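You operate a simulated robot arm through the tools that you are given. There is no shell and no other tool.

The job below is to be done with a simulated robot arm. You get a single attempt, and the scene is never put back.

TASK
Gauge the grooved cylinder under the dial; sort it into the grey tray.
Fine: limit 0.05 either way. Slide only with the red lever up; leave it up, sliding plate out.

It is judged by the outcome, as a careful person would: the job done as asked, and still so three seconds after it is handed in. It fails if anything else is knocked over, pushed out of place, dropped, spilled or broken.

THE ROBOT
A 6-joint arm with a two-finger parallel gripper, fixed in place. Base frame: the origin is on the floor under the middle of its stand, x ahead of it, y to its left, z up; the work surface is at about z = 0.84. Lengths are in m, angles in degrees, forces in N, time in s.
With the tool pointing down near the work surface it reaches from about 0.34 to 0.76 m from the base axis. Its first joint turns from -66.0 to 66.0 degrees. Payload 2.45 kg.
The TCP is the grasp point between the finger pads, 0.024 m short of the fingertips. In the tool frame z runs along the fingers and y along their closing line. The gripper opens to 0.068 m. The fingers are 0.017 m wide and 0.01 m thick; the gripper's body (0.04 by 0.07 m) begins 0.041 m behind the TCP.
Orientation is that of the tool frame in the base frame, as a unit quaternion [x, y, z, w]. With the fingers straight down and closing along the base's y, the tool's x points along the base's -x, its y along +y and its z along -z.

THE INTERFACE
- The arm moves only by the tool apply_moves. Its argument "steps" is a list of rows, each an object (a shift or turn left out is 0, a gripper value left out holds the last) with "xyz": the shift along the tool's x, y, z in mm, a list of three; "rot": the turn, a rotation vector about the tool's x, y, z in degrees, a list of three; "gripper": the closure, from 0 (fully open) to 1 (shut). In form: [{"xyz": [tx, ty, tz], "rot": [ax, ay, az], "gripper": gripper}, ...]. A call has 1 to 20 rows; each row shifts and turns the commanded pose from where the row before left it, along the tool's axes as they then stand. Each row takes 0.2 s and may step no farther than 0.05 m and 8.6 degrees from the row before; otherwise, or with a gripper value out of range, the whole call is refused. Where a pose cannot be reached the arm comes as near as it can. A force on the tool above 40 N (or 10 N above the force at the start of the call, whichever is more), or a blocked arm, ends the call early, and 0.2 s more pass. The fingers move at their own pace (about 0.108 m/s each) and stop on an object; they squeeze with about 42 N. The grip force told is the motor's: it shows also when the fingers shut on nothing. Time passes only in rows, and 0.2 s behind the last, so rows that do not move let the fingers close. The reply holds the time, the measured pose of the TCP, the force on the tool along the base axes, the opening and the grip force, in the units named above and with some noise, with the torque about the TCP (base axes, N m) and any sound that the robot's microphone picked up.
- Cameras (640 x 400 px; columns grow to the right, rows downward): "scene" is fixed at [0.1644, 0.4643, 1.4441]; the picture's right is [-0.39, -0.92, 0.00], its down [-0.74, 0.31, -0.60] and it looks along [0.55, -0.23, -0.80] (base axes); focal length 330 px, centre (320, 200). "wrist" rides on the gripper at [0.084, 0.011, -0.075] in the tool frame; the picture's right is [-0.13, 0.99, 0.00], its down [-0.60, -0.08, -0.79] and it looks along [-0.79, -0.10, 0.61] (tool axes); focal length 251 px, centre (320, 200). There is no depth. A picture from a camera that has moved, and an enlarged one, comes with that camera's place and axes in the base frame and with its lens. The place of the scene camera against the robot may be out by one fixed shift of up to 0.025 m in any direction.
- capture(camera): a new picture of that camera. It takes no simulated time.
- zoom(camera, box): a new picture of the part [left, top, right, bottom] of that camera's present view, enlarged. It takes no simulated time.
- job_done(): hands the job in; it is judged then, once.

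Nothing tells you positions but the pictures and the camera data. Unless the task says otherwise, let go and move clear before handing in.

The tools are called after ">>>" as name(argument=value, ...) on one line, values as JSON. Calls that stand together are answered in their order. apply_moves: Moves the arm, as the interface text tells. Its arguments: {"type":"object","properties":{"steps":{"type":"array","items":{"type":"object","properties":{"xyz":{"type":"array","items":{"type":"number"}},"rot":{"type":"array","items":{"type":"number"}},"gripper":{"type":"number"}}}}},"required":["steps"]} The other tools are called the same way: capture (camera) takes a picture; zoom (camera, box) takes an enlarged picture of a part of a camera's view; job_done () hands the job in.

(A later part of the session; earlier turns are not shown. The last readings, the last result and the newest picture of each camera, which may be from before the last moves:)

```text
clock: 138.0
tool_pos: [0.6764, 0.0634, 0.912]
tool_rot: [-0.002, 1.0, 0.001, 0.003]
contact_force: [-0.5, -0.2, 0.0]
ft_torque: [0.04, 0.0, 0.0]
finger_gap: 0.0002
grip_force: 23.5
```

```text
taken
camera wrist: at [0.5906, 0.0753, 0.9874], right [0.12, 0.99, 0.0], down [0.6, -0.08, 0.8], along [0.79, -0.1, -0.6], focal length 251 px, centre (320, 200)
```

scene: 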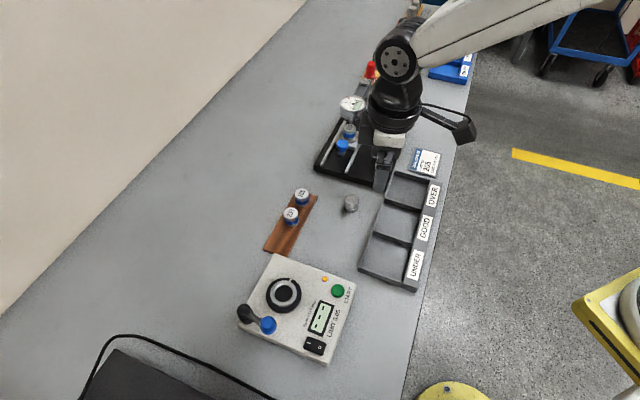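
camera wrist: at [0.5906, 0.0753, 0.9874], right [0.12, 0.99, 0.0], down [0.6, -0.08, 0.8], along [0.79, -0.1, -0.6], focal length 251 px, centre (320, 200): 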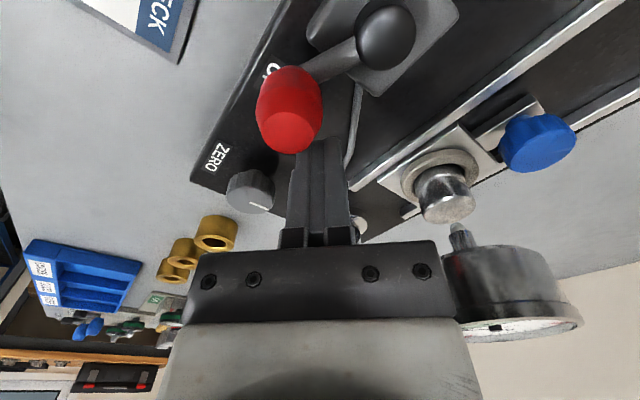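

Positioned. Sweeping the lever toward DOWN along the same arc.

>>> apply_moves(steps=[{"xyz": [6.4, -2.9, 2]}, {"xyz": [6.4, -2.9, 0]}, {"xyz": [6.4, -2.9, 0]}, {"xyz": [6.4, -2.9, 0]}, {"xyz": [5.6, -1.8, 0]}, {"xyz": [5.6, -1.8, 0]}, {"xyz": [5.6, -1.8, 0]}, {"xyz": [6.1, 0.3, 0]}, {"xyz": [6.1, 0.3, 0]}, {"xyz": [0, 0, 0]}])

>>> capture(camera="wrist")

>>> zoom(camera="scene", box=[340, 80, 440, 190])

```text
clock: 140.2
tool_pos: [0.6202, 0.0472, 0.9082]
tool_rot: [-0.003, 1.0, 0.001, 0.003]
contact_force: [0.1, -0.5, -0.6]
ft_torque: [-0.01, -0.04, 0.01]
finger_gap: 0.0002
grip_force: 23.6
```

```text
taken
camera wrist: at [0.5362, 0.0581, 0.9835], right [0.12, 0.99, 0.0], down [0.6, -0.08, 0.8], along [0.79, -0.1, -0.6], focal length 251 px, centre (320, 200)
```

wrist: 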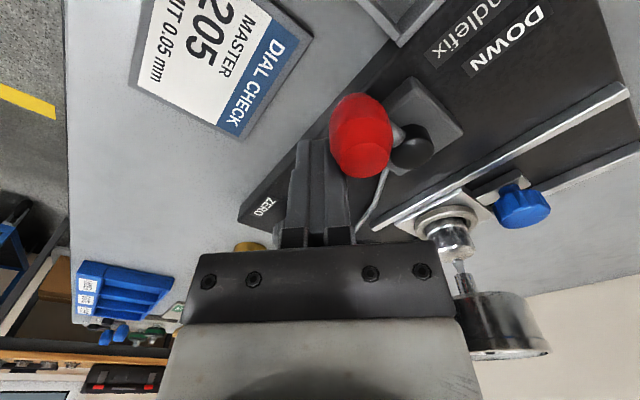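

```text
3.64 times, centred on (390, 135) of scene
camera zoom: at [0.1644, 0.4643, 1.4441], right [-0.39, -0.92, 0.0], down [-0.74, 0.31, -0.6], along [0.55, -0.23, -0.8], focal length 1200 px, centre (66, 436)
```

zoom: 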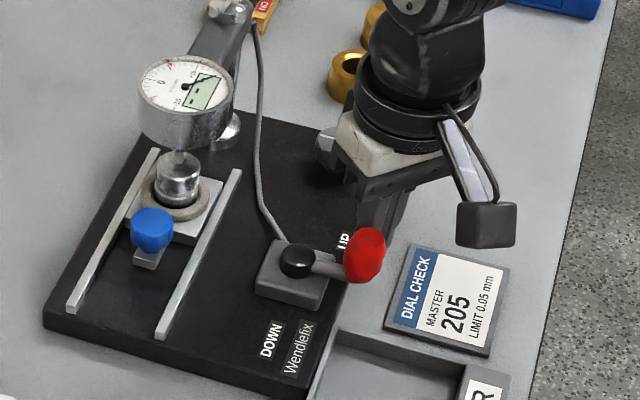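

Lever half-way and moving freely. Continuing to DOWN.

>>> apply_moves(steps=[{"xyz": [5, 0.3, 0]}, {"xyz": [6, 3.4, 0]}, {"xyz": [6, 3.4, 0]}, {"xyz": [6, 3.4, 0]}, {"xyz": [3.9, 4.8, 0]}, {"xyz": [3.9, 4.8, 0]}, {"xyz": [3.9, 4.8, 0]}, {"xyz": [0, 0, 0]}])

>>> zoom(camera="scene", box=[340, 80, 440, 190])

>>> zoom(camera="scene", box=[335, 90, 370, 120])

```text
clock: 142.0
tool_pos: [0.5879, 0.0724, 0.9077]
tool_rot: [-0.003, 1.0, 0.003, 0.002]
contact_force: [-0.5, -0.3, 0.0]
ft_torque: [0.04, 0.02, 0.0]
finger_gap: 0.0002
grip_force: 23.9
```

```text
3.64 times, centred on (390, 135) of scene
camera zoom: at [0.1644, 0.4643, 1.4441], right [-0.39, -0.92, 0.0], down [-0.74, 0.31, -0.6], along [0.55, -0.23, -0.8], focal length 1200 px, centre (66, 436)
```

zoom: 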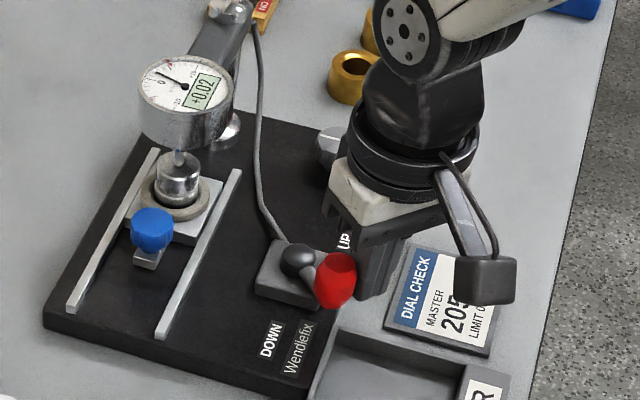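

```text
13.33 times, centred on (352, 105) of scene
camera zoom: at [0.1644, 0.4643, 1.4441], right [-0.39, -0.92, 0.0], down [-0.74, 0.31, -0.6], along [0.55, -0.23, -0.8], focal length 4399 px, centre (-113, 1467)
```

zoom: 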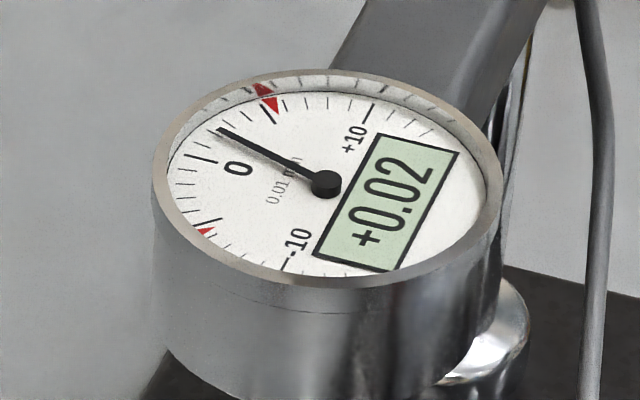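

Reads +0.02 so far. Completing the swing to the DOWN stop for the definitive reading.

>>> apply_moves(steps=[{"xyz": [2, 6.5, 0]}, {"xyz": [2, 6.5, 0]}, {"xyz": [1.5, 4.0, 0]}, {"xyz": [0, 0, 0]}, {"xyz": [0, 0, 0]}])

>>> zoom(camera="scene", box=[335, 90, 370, 120])

>>> zoom(camera="scene", box=[340, 80, 440, 190])

>>> zoom(camera="scene", box=[325, 100, 370, 150])

```text
clock: 143.2
tool_pos: [0.5836, 0.0873, 0.9082]
tool_rot: [-0.001, 1.0, 0.001, 0.003]
contact_force: [5.1, -28.0, 6.9]
ft_torque: [0.04, -0.04, -0.31]
finger_gap: 0.0
grip_force: 23.3
```

```text
13.33 times, centred on (352, 105) of scene
camera zoom: at [0.1645, 0.4636, 1.4444], right [-0.39, -0.92, 0.0], down [-0.74, 0.31, -0.6], along [0.55, -0.23, -0.8], focal length 4399 px, centre (-113, 1467)
```

zoom: 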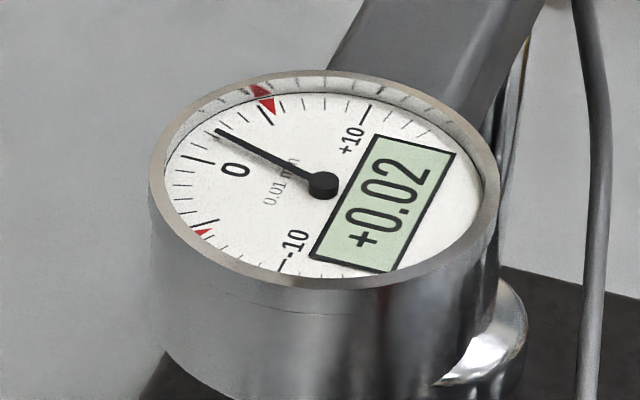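

```text
3.64 times, centred on (390, 135) of scene
camera zoom: at [0.1645, 0.4636, 1.4444], right [-0.39, -0.92, 0.0], down [-0.74, 0.31, -0.6], along [0.55, -0.23, -0.8], focal length 1200 px, centre (66, 436)
```

zoom: 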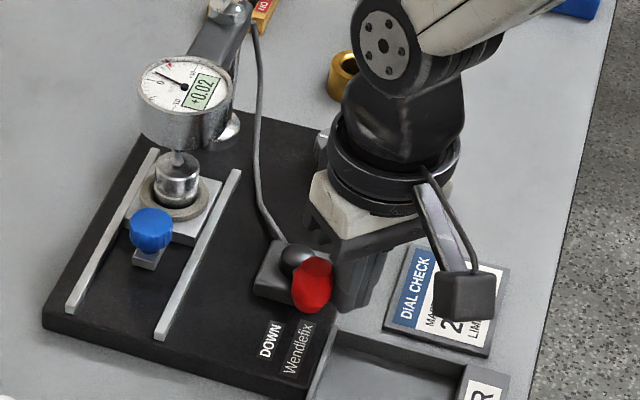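

```text
8.00 times, centred on (348, 125) of scene
camera zoom: at [0.1645, 0.4636, 1.4444], right [-0.39, -0.92, 0.0], down [-0.74, 0.31, -0.6], along [0.55, -0.23, -0.8], focal length 2639 px, centre (100, 800)
```

zoom: 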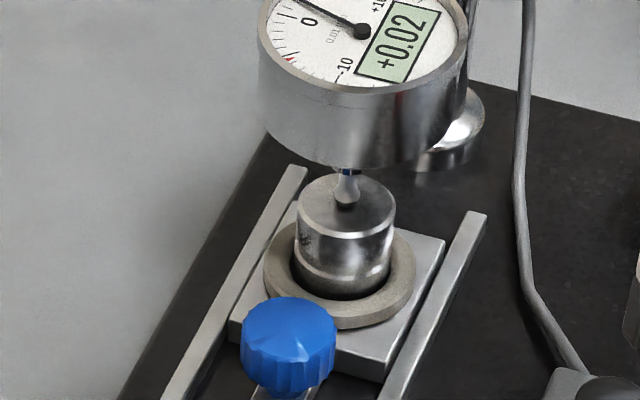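

Steady at **+0.02** → against the master's +0.03 that's −0.01 mm, well within ±0.05: **GOOD**. Now swing the lever back UP.

>>> apply_moves(steps=[{"xyz": [0, -5, 0]}, {"xyz": [0, -2, -25]}, {"xyz": [0, 0, -25]}, {"xyz": [-7, 31, 0]}, {"xyz": [-7, 31, 0]}, {"xyz": [0, 0, 0]}, {"xyz": [0, 0, 0]}])

>>> capture(camera="wrist")

```text
clock: 144.8
tool_pos: [0.5956, 0.143, 0.9585]
tool_rot: [-0.003, 1.0, 0.001, 0.002]
contact_force: [-0.3, 0.7, -0.1]
ft_torque: [0.04, 0.04, 0.0]
finger_gap: 0.0
grip_force: 23.4
```

```text
taken
camera wrist: at [0.5109, 0.1545, 1.0338], right [0.12, 0.99, 0.0], down [0.6, -0.08, 0.8], along [0.79, -0.1, -0.61], focal length 251 px, centre (320, 200)
```

wrist: 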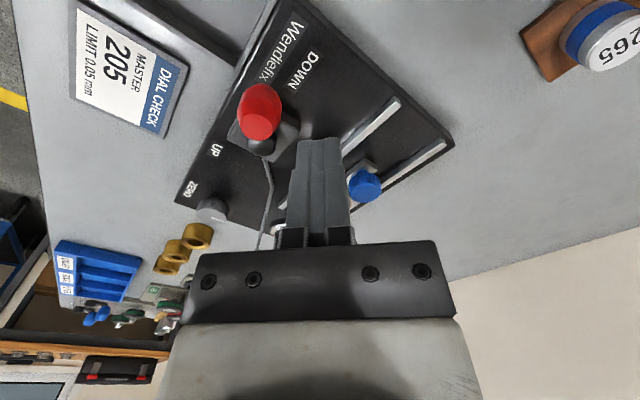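

Same geometry as before. Lowering on the outer side of the knob and sweeping it back.

>>> apply_moves(steps=[{"xyz": [0, 0, 25]}, {"xyz": [0, 0, 25]}, {"xyz": [0, 0, 0]}, {"xyz": [2.6, -6.3, 0]}, {"xyz": [2.6, -6.3, 0]}, {"xyz": [2.6, -6.3, 0]}, {"xyz": [2.6, -6.3, 0]}, {"xyz": [1.8, -5.9, 0]}, {"xyz": [1.8, -5.9, 0]}, {"xyz": [1.8, -5.9, 0]}, {"xyz": [0, -6.2, 0]}, {"xyz": [-0.4, -6.2, 0]}, {"xyz": [-0.4, -6.2, 0]}, {"xyz": [0, 0, 0]}])

>>> capture(camera="wrist")

```text
clock: 147.8
tool_pos: [0.582, 0.0829, 0.9069]
tool_rot: [-0.003, 1.0, 0.0, 0.003]
contact_force: [-1.1, 0.4, 0.6]
ft_torque: [0.01, 0.04, 0.04]
finger_gap: 0.0003
grip_force: 23.6
```

```text
taken
camera wrist: at [0.4966, 0.0946, 0.9822], right [0.12, 0.99, 0.0], down [0.6, -0.08, 0.8], along [0.79, -0.1, -0.61], focal length 251 px, centre (320, 200)
```

wrist: 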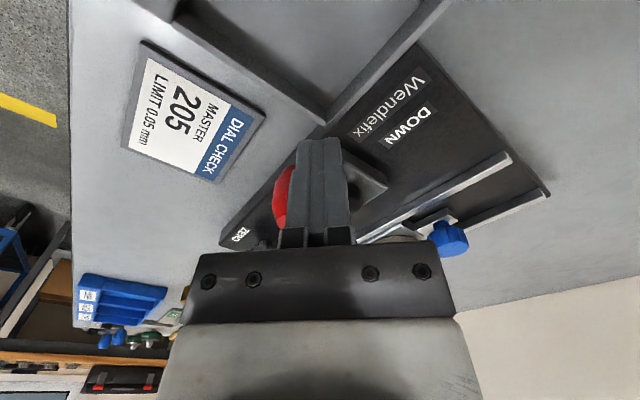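

>>> apply_moves(steps=[{"xyz": [-3.5, -6.0, 0]}, {"xyz": [-3.5, -6.0, 0]}, {"xyz": [-3.5, -6.0, 0]}, {"xyz": [-5.2, -3.8, 0]}, {"xyz": [-5.2, -3.8, 0]}, {"xyz": [-5.2, -3.8, 0]}, {"xyz": [-5.5, -1.8, 0]}, {"xyz": [-5.5, -1.8, 0]}, {"xyz": [-4, -1.2, 0]}, {"xyz": [0, 0, 0]}])

>>> zoom(camera="scene", box=[340, 80, 440, 190])

```text
clock: 150.0
tool_pos: [0.622, 0.0487, 0.9072]
tool_rot: [-0.002, 1.0, 0.0, 0.003]
contact_force: [-0.2, -0.2, -0.4]
ft_torque: [0.0, 0.02, -0.01]
finger_gap: 0.0
grip_force: 24.0
```

```text
3.64 times, centred on (390, 135) of scene
camera zoom: at [0.1644, 0.4643, 1.4441], right [-0.39, -0.92, 0.0], down [-0.74, 0.31, -0.6], along [0.55, -0.23, -0.8], focal length 1200 px, centre (66, 436)
```

zoom: 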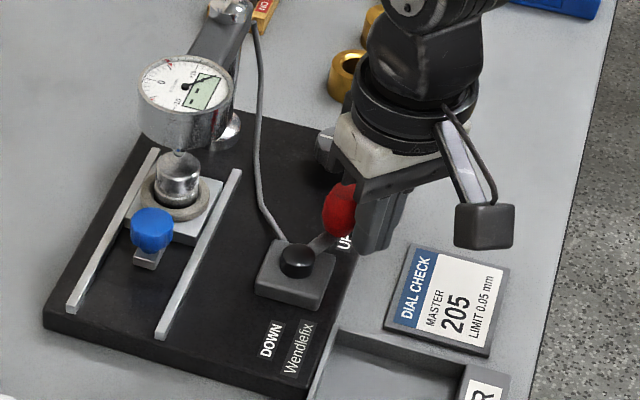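

Almost at UP. A few more millimetres to the stop.

>>> apply_moves(steps=[{"xyz": [-2, -0.3, 0]}, {"xyz": [-2, -0.3, 0]}, {"xyz": [0, 0, 0]}])

>>> apply_moves(steps=[{"xyz": [-1.5, 0, 0]}, {"xyz": [0, 0, 0]}])

>>> zoom(camera="scene", box=[370, 120, 425, 180])

```text
clock: 150.8
tool_pos: [0.6255, 0.0478, 0.9071]
tool_rot: [-0.003, 1.0, 0.0, 0.002]
contact_force: [-0.5, 0.0, -0.1]
ft_torque: [-0.02, -0.02, 0.01]
finger_gap: 0.0001
grip_force: 24.1
```

```text
clock: 151.4
tool_pos: [0.6263, 0.0487, 0.907]
tool_rot: [-0.002, 1.0, 0.001, 0.001]
contact_force: [-11.9, 5.2, -0.4]
ft_torque: [0.01, 0.04, 0.16]
finger_gap: 0.0
grip_force: 23.7
```

```text
6.67 times, centred on (398, 150) of scene
camera zoom: at [0.1641, 0.4645, 1.4441], right [-0.39, -0.92, 0.0], down [-0.74, 0.31, -0.6], along [0.55, -0.23, -0.8], focal length 2200 px, centre (-197, 533)
```

zoom: 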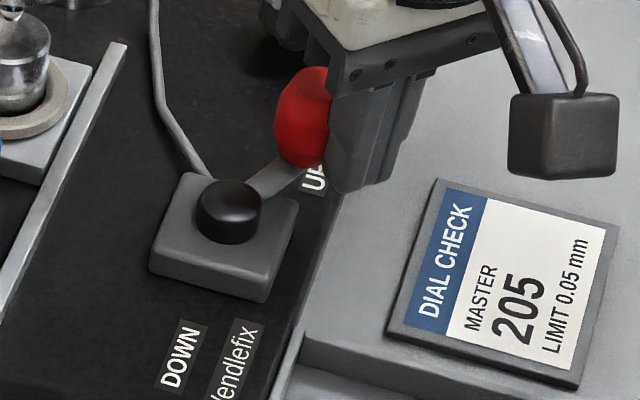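

Lever firmly UP (12 N at the stop). Backing off and turning for the pull-out.

>>> apply_moves(steps=[{"xyz": [6, 0, 0]}, {"xyz": [0, 0, -40]}, {"xyz": [0, 0, -45]}, {"rot": [0, 0, -7.5]}, {"rot": [0, 0, -7.5]}, {"rot": [0, 0, -7.5]}, {"rot": [0, 0, -7.5]}, {"rot": [0, 0, -7.5]}, {"rot": [0, 0, -7.5]}, {"xyz": [-33.7, 19.5, -3]}, {"xyz": [-33.7, 19.5, 0]}, {"xyz": [-33.7, 19.5, 0]}, {"xyz": [-33.7, 19.5, 0]}, {"rot": [8.5, 0, 0], "gripper": 0.3235}, {"rot": [8.5, 0, 0]}, {"xyz": [0, 0, 0]}, {"xyz": [0, 0, 0]}])

>>> zoom(camera="wrist", box=[130, 0, 410, 175])

>>> zoom(camera="scene", box=[310, 70, 430, 190])

```text
clock: 155.0
tool_pos: [0.6595, 0.1992, 0.9957]
tool_rot: [-0.38, 0.913, -0.137, 0.06]
contact_force: [0.8, -0.7, -0.4]
ft_torque: [-0.01, 0.0, 0.03]
finger_gap: 0.0461
grip_force: 0.0
```

```text
2.29 times, centred on (270, 88) of wrist
camera zoom: at [0.5759, 0.1623, 1.0636], right [-0.58, 0.76, -0.29], down [0.31, 0.54, 0.78], along [0.75, 0.37, -0.55], focal length 575 px, centre (434, 457)
```

zoom: 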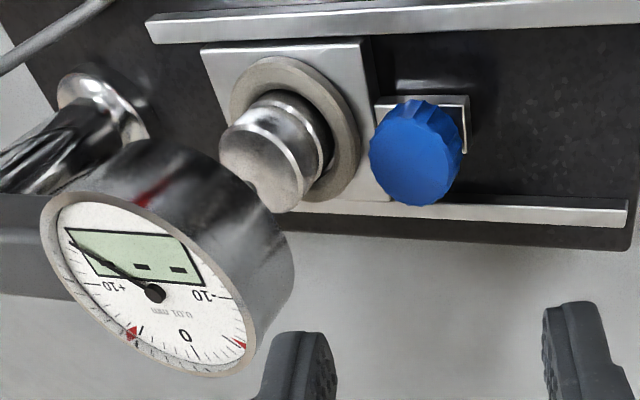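

```text
3.33 times, centred on (370, 130) of scene
camera zoom: at [0.1644, 0.4643, 1.4441], right [-0.39, -0.92, 0.0], down [-0.74, 0.31, -0.6], along [0.55, -0.23, -0.8], focal length 1100 px, centre (153, 433)
```

zoom: 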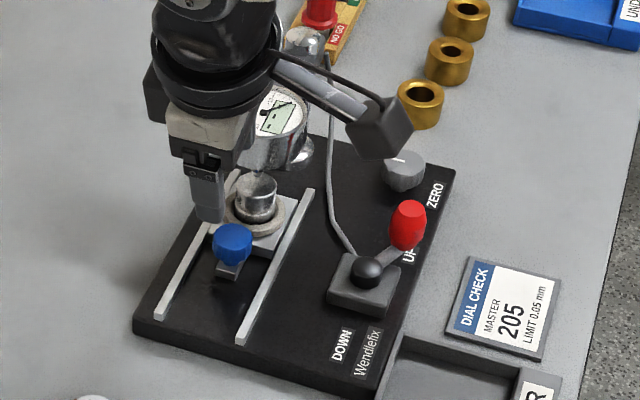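

On the approach line. Coming down along the finger axis in stages.

>>> apply_moves(steps=[{"xyz": [-0.8, -1.0, 0]}, {"xyz": [0, 0, 35]}, {"xyz": [0, 0, 25]}, {"xyz": [0, 0, 0]}, {"xyz": [0, 0, 0]}])

>>> zoom(camera="wrist", box=[150, 30, 430, 205])

```text
clock: 156.2
tool_pos: [0.6747, 0.1861, 0.9376]
tool_rot: [-0.38, 0.913, -0.136, 0.059]
contact_force: [-0.4, 0.2, -0.4]
ft_torque: [-0.05, -0.02, 0.0]
finger_gap: 0.0459
grip_force: 0.1
```

```text
2.29 times, centred on (290, 118) of wrist
camera zoom: at [0.591, 0.1486, 1.0076], right [-0.58, 0.76, -0.29], down [0.31, 0.54, 0.78], along [0.75, 0.37, -0.55], focal length 575 px, centre (389, 389)
```

zoom: 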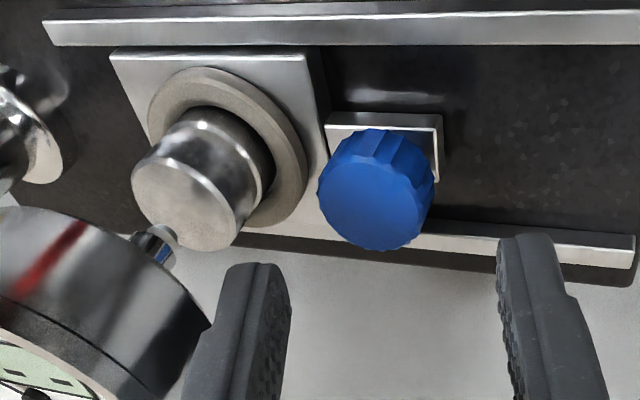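

About 1.7 mm too far inward; correcting and continuing down.

>>> apply_moves(steps=[{"xyz": [0, 1.7, -0.5]}, {"xyz": [0, 0, 10]}, {"xyz": [0, 0, 10]}, {"xyz": [0, 0, 0]}, {"xyz": [0, 0, 0]}])

>>> zoom(camera="wrist", box=[150, 30, 430, 205])

```text
clock: 157.4
tool_pos: [0.6775, 0.1838, 0.9205]
tool_rot: [-0.38, 0.913, -0.137, 0.059]
contact_force: [-0.1, 0.6, 0.2]
ft_torque: [0.0, 0.0, -0.02]
finger_gap: 0.0461
grip_force: 0.0
```

```text
2.29 times, centred on (290, 118) of wrist
camera zoom: at [0.5939, 0.1472, 0.9899], right [-0.58, 0.76, -0.29], down [0.31, 0.54, 0.78], along [0.75, 0.37, -0.55], focal length 575 px, centre (389, 389)
```

zoom: 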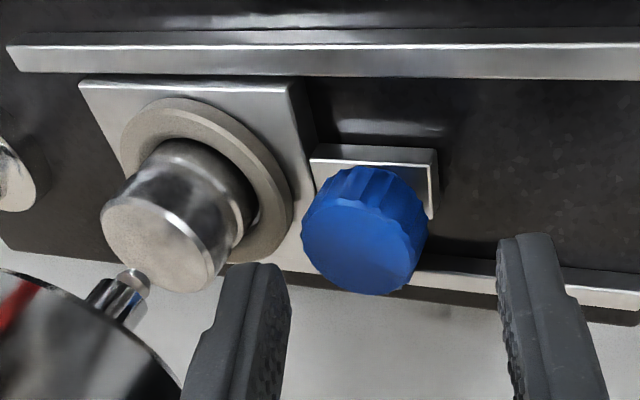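

On target. Continuing the last 21 mm.

>>> apply_moves(steps=[{"xyz": [1, 0, 6]}, {"xyz": [0, 0, 5]}, {"xyz": [0, 0, 5]}, {"xyz": [0, 0, 4]}, {"xyz": [0, 0, 0]}, {"xyz": [0, 0, 0]}])

>>> zoom(camera="wrist", box=[150, 30, 430, 205])

```text
clock: 158.8
tool_pos: [0.6802, 0.179, 0.9013]
tool_rot: [-0.381, 0.913, -0.136, 0.06]
contact_force: [0.3, 0.5, 1.6]
ft_torque: [-0.03, 0.01, -0.03]
finger_gap: 0.0463
grip_force: 0.1
```

```text
2.29 times, centred on (290, 118) of wrist
camera zoom: at [0.5972, 0.142, 0.9706], right [-0.58, 0.76, -0.29], down [0.31, 0.54, 0.78], along [0.75, 0.37, -0.55], focal length 575 px, centre (389, 389)
```

zoom: 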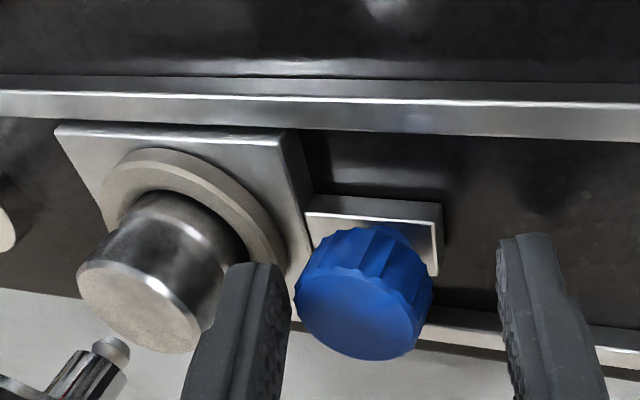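

Hooked exactly as before. Lever is up; pulling the plate out.

>>> apply_moves(steps=[{"xyz": [0, 2.9, -0.9]}, {"xyz": [0, 3.8, -1.17]}, {"xyz": [0, 3.8, -1.17]}, {"xyz": [0, 4.78, -1.46]}, {"xyz": [0, 4.78, -1.46]}, {"xyz": [0, 4.78, -1.46]}, {"xyz": [0, 4.78, -1.46]}, {"xyz": [0, 4.78, -1.46]}, {"xyz": [0, 4.78, -1.46]}, {"xyz": [0, 4.78, -1.46]}, {"xyz": [0, 4.78, -1.46]}, {"xyz": [0, 0, 0]}])

>>> zoom(camera="wrist", box=[150, 30, 430, 205])

```text
clock: 161.4
tool_pos: [0.6438, 0.2152, 0.8999]
tool_rot: [-0.381, 0.913, -0.136, 0.06]
contact_force: [0.9, -0.9, -0.1]
ft_torque: [-0.03, -0.01, 0.01]
finger_gap: 0.0465
grip_force: 0.5
```

```text
2.29 times, centred on (290, 118) of wrist
camera zoom: at [0.5616, 0.1785, 0.9695], right [-0.58, 0.76, -0.29], down [0.31, 0.54, 0.78], along [0.75, 0.37, -0.55], focal length 575 px, centre (389, 389)
```

zoom: 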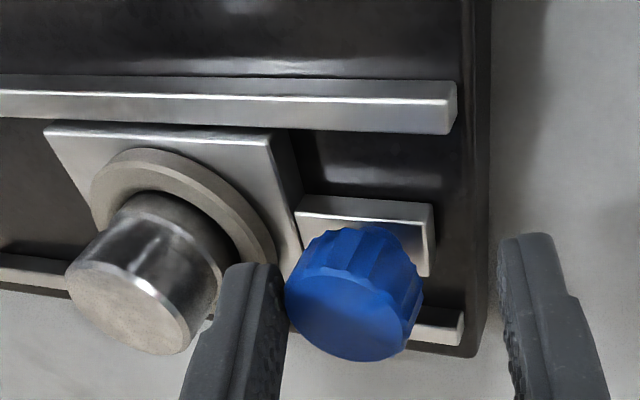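

Following well. About 40 mm remaining.

>>> apply_moves(steps=[{"xyz": [0, 4.78, -1.46]}, {"xyz": [0, 4.78, -1.46]}, {"xyz": [0, 4.78, -1.46]}, {"xyz": [0, 4.78, -1.46]}, {"xyz": [0, 4.78, -1.46]}, {"xyz": [0, 4.78, -1.46]}, {"xyz": [0, 4.78, -1.46]}, {"xyz": [0, 0, 0]}])

>>> apply_moves(steps=[{"xyz": [0, 1.9, -0.58]}, {"xyz": [0, 1.9, -0.58]}, {"xyz": [0, 0, 0]}])

>>> apply_moves(steps=[{"xyz": [0, 1.9, -0.58]}, {"xyz": [0, 0, 0]}])

```text
clock: 163.2
tool_pos: [0.6198, 0.2407, 0.9014]
tool_rot: [-0.38, 0.913, -0.136, 0.06]
contact_force: [0.3, -0.3, 0.1]
ft_torque: [0.02, 0.0, 0.0]
finger_gap: 0.046
grip_force: 0.1
```

```text
clock: 164.0
tool_pos: [0.6177, 0.2433, 0.9017]
tool_rot: [-0.381, 0.912, -0.136, 0.06]
contact_force: [0.3, 0.7, 0.0]
ft_torque: [-0.02, 0.02, -0.01]
finger_gap: 0.046
grip_force: 0.0
```

```text
clock: 164.6
tool_pos: [0.6145, 0.2442, 0.9002]
tool_rot: [-0.381, 0.913, -0.136, 0.06]
contact_force: [1.0, -0.2, -0.6]
ft_torque: [-0.02, 0.01, -0.02]
finger_gap: 0.0466
grip_force: 0.7
```

>>> apply_moves(steps=[{"xyz": [0, 1.9, -0.58]}, {"xyz": [0, 0, 0]}])

>>> apply_moves(steps=[{"xyz": [0, 1.5, -0.46]}, {"xyz": [0, 0, 0]}])

>>> zoom(camera="wrist", box=[150, 30, 430, 205])

```text
clock: 165.2
tool_pos: [0.614, 0.2458, 0.9028]
tool_rot: [-0.38, 0.913, -0.137, 0.059]
contact_force: [3.7, -4.6, 0.1]
ft_torque: [-0.03, 0.01, -0.03]
finger_gap: 0.0501
grip_force: 2.5
```

```text
clock: 165.8
tool_pos: [0.6133, 0.2481, 0.9028]
tool_rot: [-0.381, 0.913, -0.136, 0.06]
contact_force: [6.0, -6.6, -0.5]
ft_torque: [-0.02, -0.03, -0.02]
finger_gap: 0.0523
grip_force: 3.7
```

```text
2.29 times, centred on (290, 118) of wrist
camera zoom: at [0.5303, 0.2103, 0.9711], right [-0.58, 0.76, -0.29], down [0.31, 0.54, 0.78], along [0.75, 0.37, -0.55], focal length 575 px, centre (389, 389)
```

zoom: 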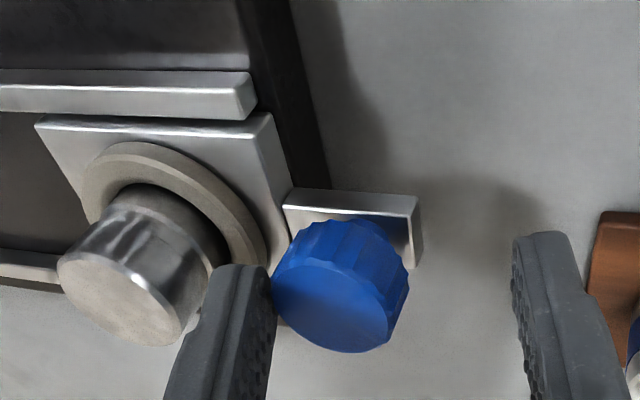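

Plate is at its out-stop. Retreating and turning back to the pick orientation.

>>> apply_moves(steps=[{"xyz": [0, -4.5, 1.38]}, {"xyz": [0, 0, -20]}, {"xyz": [0, 0, -40]}, {"xyz": [0, 0, -40]}, {"rot": [-8.5, 0, 0]}, {"rot": [-8.5, 0, 0]}, {"rot": [0, 0, 8.2]}, {"rot": [0, 0, 8.2]}, {"rot": [0, 0, 8.2]}, {"rot": [0, 0, 8.2]}, {"rot": [0, 0, 8.2]}, {"rot": [0, 0, 8.2]}, {"rot": [0, 0, 8.2]}, {"rot": [0, 0, 8.2]}, {"rot": [0, 0, 8.2]}, {"rot": [0, 0, 8.2]}, {"rot": [0, 0, 8.2]}, {"xyz": [0, 0, 0]}, {"xyz": [0, 0, 0]}])

>>> capture(camera="wrist")

>>> zoom(camera="scene", box=[300, 70, 420, 190])

```text
clock: 169.8
tool_pos: [0.5957, 0.2635, 0.9972]
tool_rot: [0.382, 0.924, 0.002, 0.002]
contact_force: [0.8, -0.3, -0.7]
ft_torque: [0.0, -0.01, 0.02]
finger_gap: 0.0461
grip_force: 0.0
```

```text
taken
camera wrist: at [0.5421, 0.3305, 1.0732], right [0.79, 0.61, 0.01], down [0.37, -0.48, 0.79], along [0.49, -0.63, -0.61], focal length 251 px, centre (320, 200)
```

wrist: 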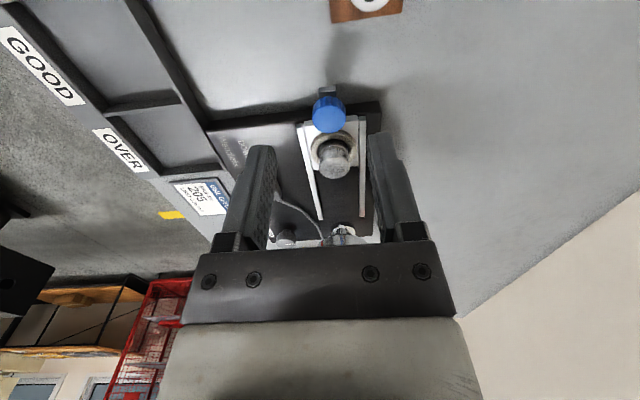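

```text
3.33 times, centred on (360, 130) of scene
camera zoom: at [0.1644, 0.4643, 1.4441], right [-0.39, -0.92, 0.0], down [-0.74, 0.31, -0.6], along [0.55, -0.23, -0.8], focal length 1100 px, centre (187, 433)
```

zoom: 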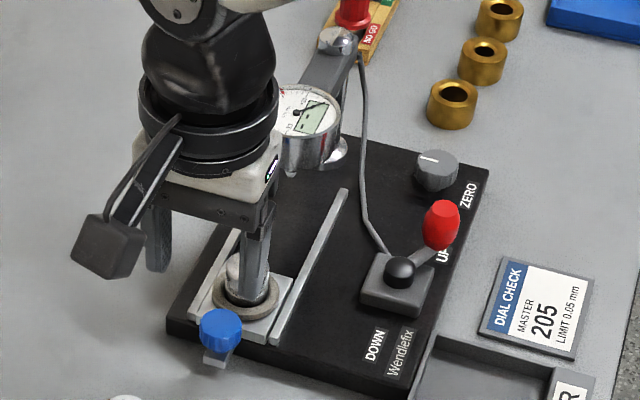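

Plate out, lever up. Moving above the cylinder to pick it up.

>>> apply_moves(steps=[{"xyz": [-46, 1.2, 0], "gripper": 0.15}, {"xyz": [-46, 1.2, 0]}, {"xyz": [0, 0, 20]}, {"xyz": [0, 0, 20]}, {"xyz": [0, 0, 0]}, {"xyz": [0, 0, 0]}])

>>> zoom(camera="wrist", box=[230, 20, 410, 160])

```text
clock: 171.2
tool_pos: [0.6614, 0.2005, 0.9582]
tool_rot: [0.382, 0.924, 0.002, 0.001]
contact_force: [-0.5, -0.2, -1.1]
ft_torque: [-0.03, -0.02, 0.01]
finger_gap: 0.0577
grip_force: 0.1
```

```text
2.86 times, centred on (320, 90) of wrist
camera zoom: at [0.6084, 0.2672, 1.0347], right [0.79, 0.61, 0.01], down [0.37, -0.48, 0.79], along [0.49, -0.63, -0.61], focal length 718 px, centre (320, 514)
```

zoom: 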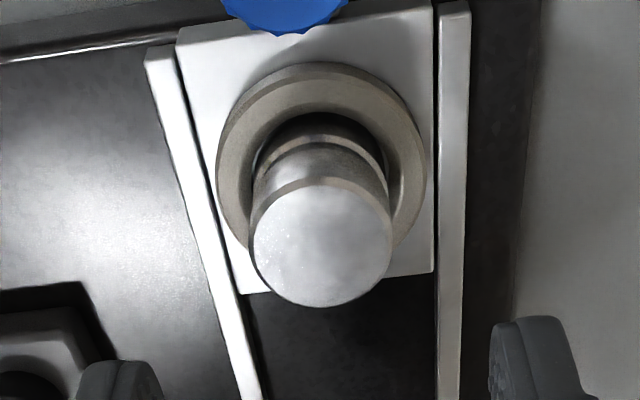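

Aligned. Lowering to grip height.

>>> apply_moves(steps=[{"xyz": [0, 0, 20]}, {"xyz": [0, 0, 20]}, {"xyz": [0, 0, 11]}, {"xyz": [0, 0, 0]}, {"xyz": [0, 0, 0]}])

>>> zoom(camera="wrist", box=[230, 60, 410, 200])

```text
clock: 172.4
tool_pos: [0.6621, 0.2002, 0.9061]
tool_rot: [0.382, 0.924, 0.002, 0.003]
contact_force: [0.4, -0.5, -0.2]
ft_torque: [-0.01, -0.01, 0.01]
finger_gap: 0.0578
grip_force: 0.0
```

```text
2.86 times, centred on (320, 130) of wrist
camera zoom: at [0.6089, 0.2671, 0.9831], right [0.79, 0.61, 0.01], down [0.37, -0.48, 0.79], along [0.49, -0.63, -0.61], focal length 718 px, centre (320, 400)
```

zoom: 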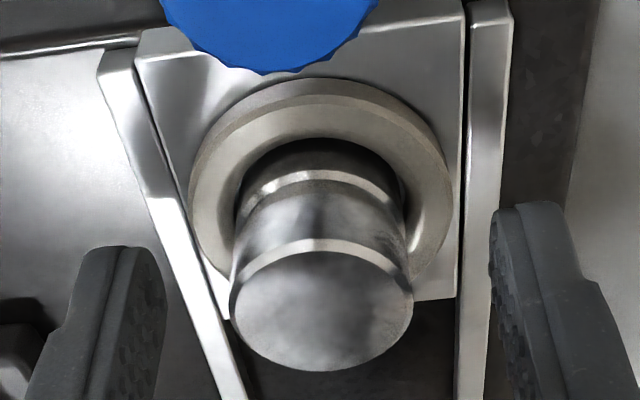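

Centred. Gripping and lifting.

>>> apply_moves(steps=[{"gripper": 0.4}, {"gripper": 0.7}, {"gripper": 1.0}, {"gripper": 1.0}])

>>> apply_moves(steps=[{"xyz": [0, 0, -5]}, {"xyz": [0, 0, -15]}, {"xyz": [0, 0, -40]}, {"xyz": [0, 0, -40]}, {"xyz": [0, 0, 0]}])

>>> capture(camera="wrist")

>>> zoom(camera="scene", box=[300, 80, 460, 300])

```text
clock: 173.4
tool_pos: [0.6615, 0.1995, 0.9086]
tool_rot: [0.383, 0.924, 0.003, 0.002]
contact_force: [-0.1, -0.6, 0.7]
ft_torque: [0.02, 0.01, -0.01]
finger_gap: 0.0283
grip_force: 42.2
```

```text
clock: 174.6
tool_pos: [0.6633, 0.2025, 1.0023]
tool_rot: [0.382, 0.924, 0.002, 0.002]
contact_force: [0.3, -0.3, 0.1]
ft_torque: [0.02, 0.02, -0.02]
finger_gap: 0.0285
grip_force: 41.7
```

```text
taken
camera wrist: at [0.6101, 0.2684, 1.0786], right [0.79, 0.61, 0.01], down [0.37, -0.48, 0.79], along [0.49, -0.63, -0.61], focal length 251 px, centre (320, 200)
```

wrist: 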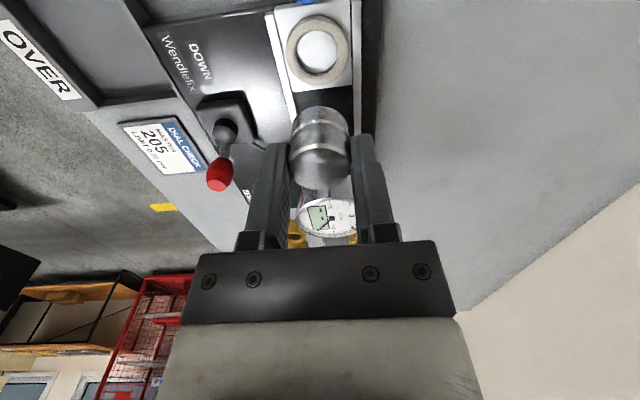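

```text
1.82 times, centred on (380, 190) of scene
camera zoom: at [0.1644, 0.4643, 1.4441], right [-0.39, -0.92, 0.0], down [-0.74, 0.31, -0.6], along [0.55, -0.23, -0.8], focal length 600 px, centre (211, 218)
```

zoom: 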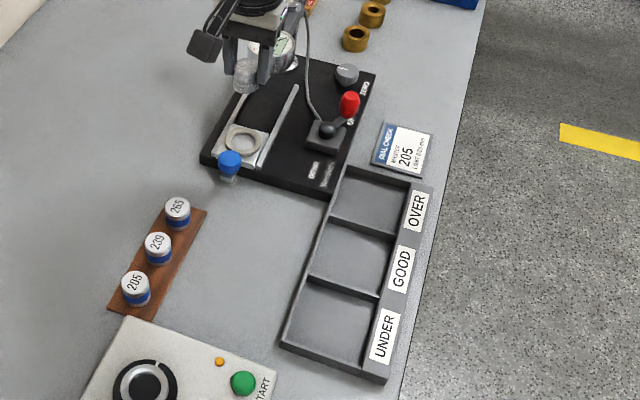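

Cylinder in hand, plate empty. The verdict is GOOD, so I'll carry it over the middle bin of the grey tray and look.

>>> apply_moves(steps=[{"xyz": [20, -35.2, -2]}, {"xyz": [20, -35.2, 0]}, {"xyz": [20, -35.2, 0]}, {"xyz": [20, -35.2, 0]}, {"xyz": [20, -35.2, 0]}, {"xyz": [0, 0, 0]}, {"xyz": [0, 0, 0]}])

>>> capture(camera="wrist")

>>> capture(camera="scene")

>>> zoom(camera="scene", box=[330, 140, 460, 300])

```text
clock: 176.2
tool_pos: [0.467, 0.1483, 1.0078]
tool_rot: [0.381, 0.924, 0.002, 0.002]
contact_force: [-0.4, -0.1, -0.3]
ft_torque: [-0.01, 0.05, 0.01]
finger_gap: 0.0281
grip_force: 41.7
```

```text
taken
camera wrist: at [0.4143, 0.2158, 1.0842], right [0.79, 0.61, 0.01], down [0.37, -0.48, 0.79], along [0.49, -0.63, -0.61], focal length 251 px, centre (320, 200)
```

wrist: 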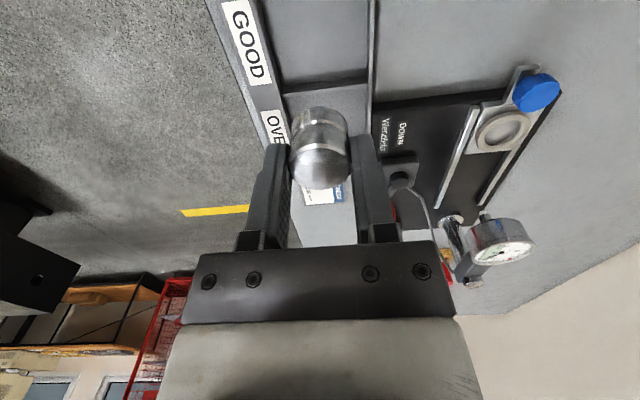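

```text
taken
```

scene: 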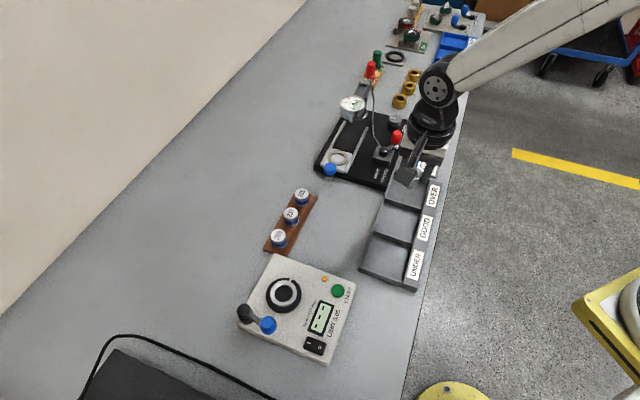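

```text
2.50 times, centred on (395, 220) of scene
camera zoom: at [0.1644, 0.4643, 1.4441], right [-0.39, -0.92, 0.0], down [-0.74, 0.31, -0.6], along [0.55, -0.23, -0.8], focal length 825 px, centre (132, 150)
```

zoom: 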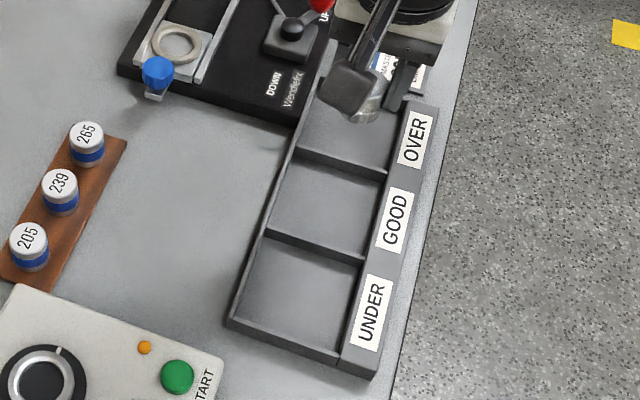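

I'm over the GOOD bin, about 14 mm off its centre. Centring and lowering part-way.

>>> apply_moves(steps=[{"xyz": [14, -1, 20]}, {"xyz": [0, 0, 40]}, {"xyz": [0, 0, 15]}, {"xyz": [0, 0, 0]}, {"xyz": [0, 0, 0]}])

>>> capture(camera="wrist")

>>> zoom(camera="scene", box=[350, 150, 460, 290])

```text
clock: 177.4
tool_pos: [0.4574, 0.1561, 0.9335]
tool_rot: [0.382, 0.924, 0.002, 0.001]
contact_force: [0.5, -0.5, -0.5]
ft_torque: [0.0, -0.02, 0.01]
finger_gap: 0.0282
grip_force: 41.9
```

```text
taken
camera wrist: at [0.4046, 0.2224, 1.0089], right [0.79, 0.61, 0.01], down [0.37, -0.48, 0.79], along [0.49, -0.63, -0.61], focal length 251 px, centre (320, 200)
```

wrist: 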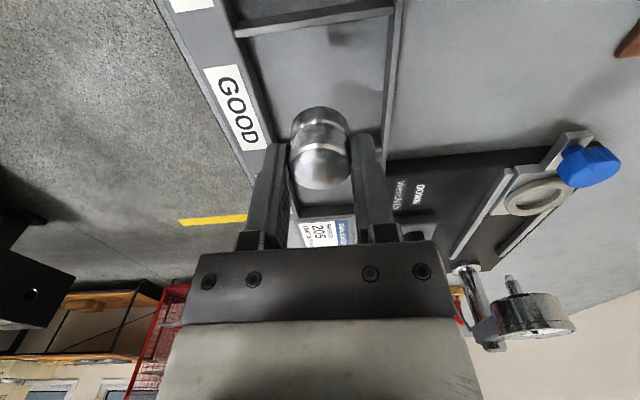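

```text
2.86 times, centred on (405, 220) of scene
camera zoom: at [0.1644, 0.4643, 1.4441], right [-0.39, -0.92, 0.0], down [-0.74, 0.31, -0.6], along [0.55, -0.23, -0.8], focal length 943 px, centre (77, 143)
```

zoom: 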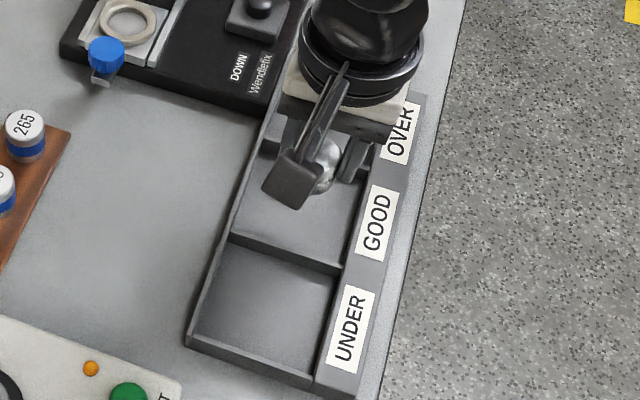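

Centred in the GOOD bin. Lowering until the cylinder touches the bin floor.

>>> apply_moves(steps=[{"xyz": [0, 0, 20]}, {"xyz": [0, 0, 15]}, {"xyz": [0, 0, 10]}, {"xyz": [0, 0, 0]}, {"xyz": [0, 0, 0]}])

>>> capture(camera="wrist")

>>> zoom(camera="scene", box=[370, 160, 450, 260])

```text
clock: 178.6
tool_pos: [0.458, 0.1543, 0.8866]
tool_rot: [0.382, 0.924, 0.002, 0.001]
contact_force: [0.9, 0.6, -0.2]
ft_torque: [0.02, -0.01, -0.03]
finger_gap: 0.0285
grip_force: 42.2
```

```text
taken
camera wrist: at [0.4055, 0.2211, 0.9633], right [0.79, 0.61, 0.01], down [0.37, -0.48, 0.79], along [0.49, -0.63, -0.61], focal length 251 px, centre (320, 200)
```

wrist: 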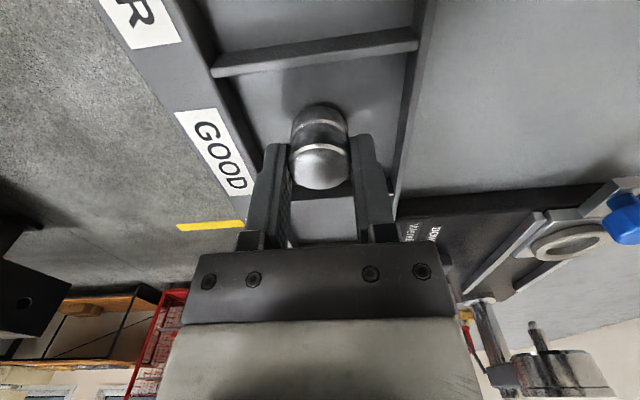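

```text
4.00 times, centred on (410, 210) of scene
camera zoom: at [0.1644, 0.4643, 1.4441], right [-0.39, -0.92, 0.0], down [-0.74, 0.31, -0.6], along [0.55, -0.23, -0.8], focal length 1320 px, centre (-40, 160)
```

zoom: 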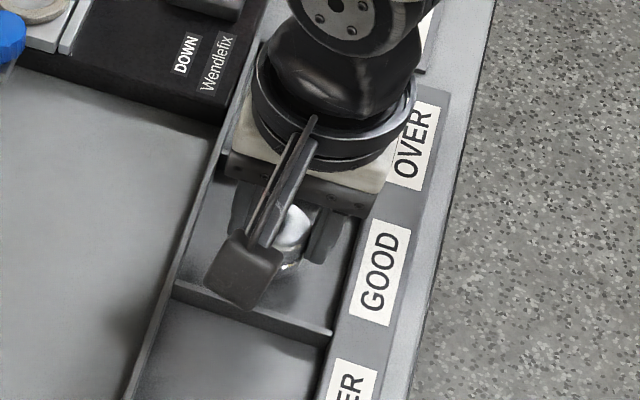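

Well inside the GOOD bin. Small steps to the floor.

>>> apply_moves(steps=[{"xyz": [0, 0, 1.5]}, {"xyz": [0, 0, 1.5]}, {"xyz": [0, 0, 0]}])

>>> apply_moves(steps=[{"xyz": [0, 0, 1]}, {"xyz": [0, 0, 0]}])

>>> apply_moves(steps=[{"xyz": [0, 0, 1]}, {"xyz": [0, 0, 0]}])

```text
clock: 179.4
tool_pos: [0.4587, 0.1551, 0.8846]
tool_rot: [0.382, 0.924, 0.001, 0.001]
contact_force: [-0.2, 0.7, 0.0]
ft_torque: [-0.05, -0.01, -0.01]
finger_gap: 0.0282
grip_force: 41.6
```

```text
clock: 180.0
tool_pos: [0.4573, 0.1554, 0.8834]
tool_rot: [0.382, 0.924, 0.002, 0.003]
contact_force: [0.2, -0.2, -1.8]
ft_torque: [-0.01, -0.01, 0.0]
finger_gap: 0.0283
grip_force: 42.1
```

```text
clock: 180.6
tool_pos: [0.4567, 0.1557, 0.8811]
tool_rot: [0.382, 0.924, 0.002, 0.002]
contact_force: [0.3, -1.0, 1.2]
ft_torque: [-0.02, 0.01, 0.02]
finger_gap: 0.0281
grip_force: 42.0
```

>>> apply_moves(steps=[{"xyz": [0, 0, 1]}, {"xyz": [0, 0, 0]}])

>>> apply_moves(steps=[{"xyz": [0, 0, 0.8]}, {"xyz": [0, 0, 0]}])

```text
clock: 181.2
tool_pos: [0.4569, 0.1559, 0.8818]
tool_rot: [0.382, 0.924, 0.003, 0.002]
contact_force: [1.9, -1.5, 7.6]
ft_torque: [-0.17, 0.06, 0.04]
finger_gap: 0.0282
grip_force: 42.1
```

```text
clock: 181.8
tool_pos: [0.4567, 0.1549, 0.88]
tool_rot: [0.381, 0.924, 0.002, 0.003]
contact_force: [-2.0, -0.6, 31.3]
ft_torque: [0.04, 0.12, 0.02]
finger_gap: 0.0282
grip_force: 42.3
```

Floor contact felt. Easing off and releasing, opening only part-way inside the bin.

>>> apply_moves(steps=[{"xyz": [0, 0, -1.5]}, {"xyz": [0, 0, 0]}, {"gripper": 0.5}, {"gripper": 0.38}, {"gripper": 0.38}])

>>> zoom(camera="wrist", box=[200, 20, 440, 220])

>>> apply_moves(steps=[{"xyz": [0, 0, -10]}, {"xyz": [0, 0, -25]}, {"xyz": [0, 0, -40]}, {"xyz": [0, 0, -45]}, {"xyz": [0, 0, 0]}])

>>> capture(camera="wrist")

>>> capture(camera="scene")

```text
clock: 183.0
tool_pos: [0.4569, 0.1548, 0.8812]
tool_rot: [0.382, 0.924, 0.002, 0.002]
contact_force: [0.2, -0.4, -0.3]
ft_torque: [-0.02, -0.02, 0.02]
finger_gap: 0.042
grip_force: 0.0
```

```text
2.00 times, centred on (320, 120) of wrist
camera zoom: at [0.4037, 0.222, 0.9574], right [0.79, 0.61, 0.01], down [0.37, -0.48, 0.79], along [0.49, -0.63, -0.61], focal length 503 px, centre (320, 360)
```

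zoom: 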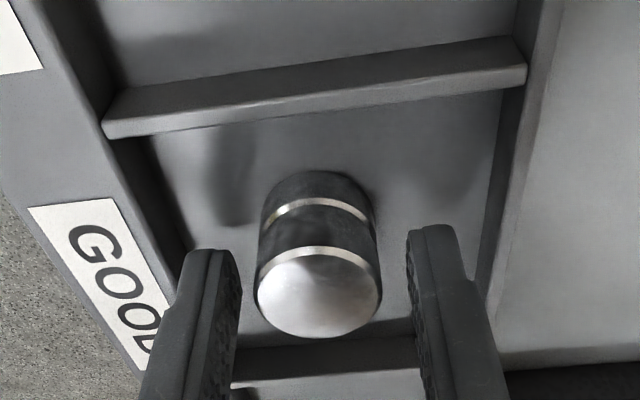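

```text
clock: 184.2
tool_pos: [0.4572, 0.1523, 1.003]
tool_rot: [0.382, 0.924, 0.001, 0.002]
contact_force: [0.6, 0.3, 0.3]
ft_torque: [-0.02, -0.02, -0.04]
finger_gap: 0.0423
grip_force: 0.1
```

```text
taken
camera wrist: at [0.4042, 0.2194, 1.0787], right [0.79, 0.61, 0.01], down [0.37, -0.48, 0.79], along [0.49, -0.63, -0.61], focal length 251 px, centre (320, 200)
```

wrist: 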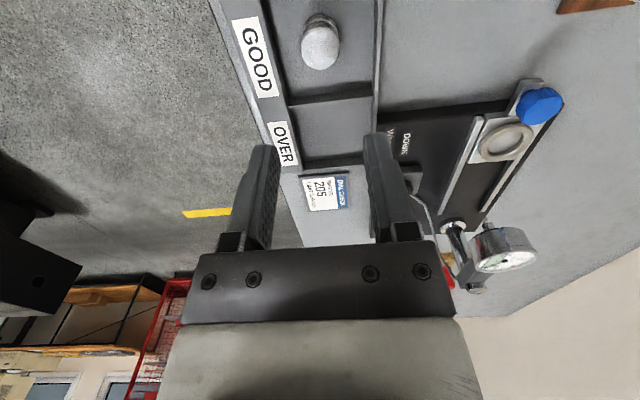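

```text
taken
```

scene: 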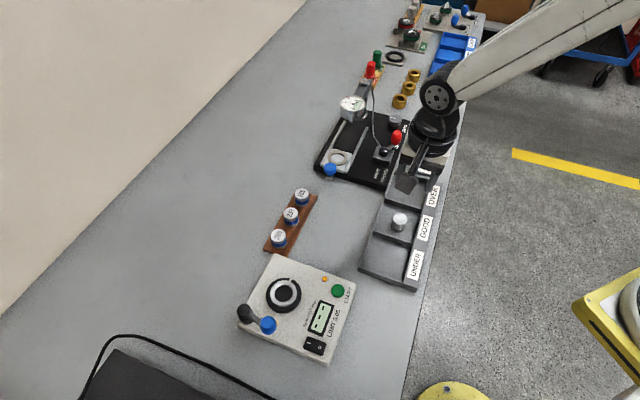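

The cylinder stands in the GOOD bin. I'll raise the arm clear and check everything against the start.

>>> apply_moves(steps=[{"xyz": [0, 0, -40]}, {"xyz": [0, 0, -40]}, {"xyz": [30, -20, 0]}, {"xyz": [0, 0, 0]}])

>>> zoom(camera="scene", box=[300, 50, 460, 200])

>>> zoom(camera="scene", box=[320, 150, 460, 300])

>>> zoom(camera="scene", box=[255, 175, 335, 265])

>>> zoom(camera="scene", box=[310, 120, 420, 200])

```text
clock: 185.2
tool_pos: [0.4193, 0.1618, 1.0822]
tool_rot: [0.381, 0.924, 0.002, 0.002]
contact_force: [0.2, 0.2, 0.2]
ft_torque: [-0.01, 0.01, -0.03]
finger_gap: 0.0421
grip_force: 0.0
```

```text
2.67 times, centred on (380, 125) of scene
camera zoom: at [0.1644, 0.4643, 1.4441], right [-0.39, -0.92, 0.0], down [-0.74, 0.31, -0.6], along [0.55, -0.23, -0.8], focal length 880 px, centre (160, 400)
```

zoom: 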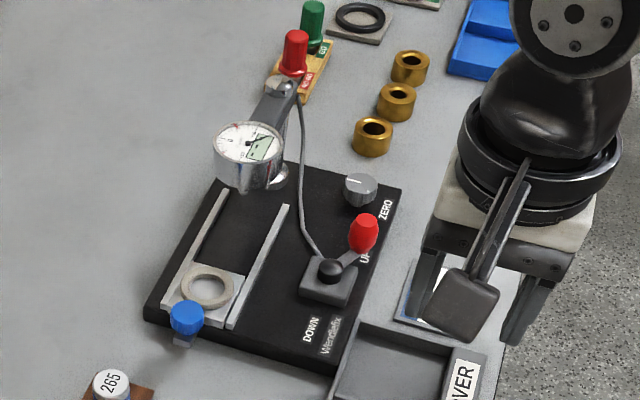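

```text
2.67 times, centred on (390, 225) of scene
camera zoom: at [0.1644, 0.4643, 1.4441], right [-0.39, -0.92, 0.0], down [-0.74, 0.31, -0.6], along [0.55, -0.23, -0.8], focal length 880 px, centre (133, 133)
```

zoom: 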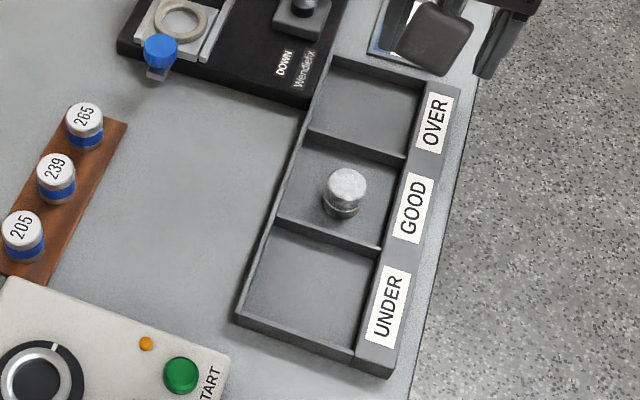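

```text
4.44 times, centred on (295, 220) of scene
camera zoom: at [0.1644, 0.4643, 1.4441], right [-0.39, -0.92, 0.0], down [-0.74, 0.31, -0.6], along [0.55, -0.23, -0.8], focal length 1466 px, centre (431, 111)
```

zoom: 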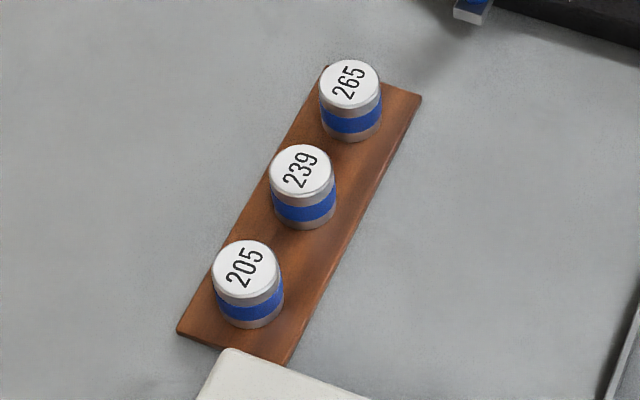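

```text
5.00 times, centred on (365, 160) of scene
camera zoom: at [0.1644, 0.4643, 1.4441], right [-0.39, -0.92, 0.0], down [-0.74, 0.31, -0.6], along [0.55, -0.23, -0.8], focal length 1650 px, centre (95, 400)
```

zoom: 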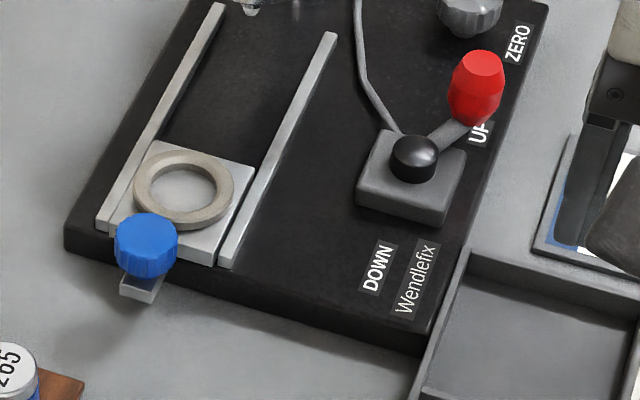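

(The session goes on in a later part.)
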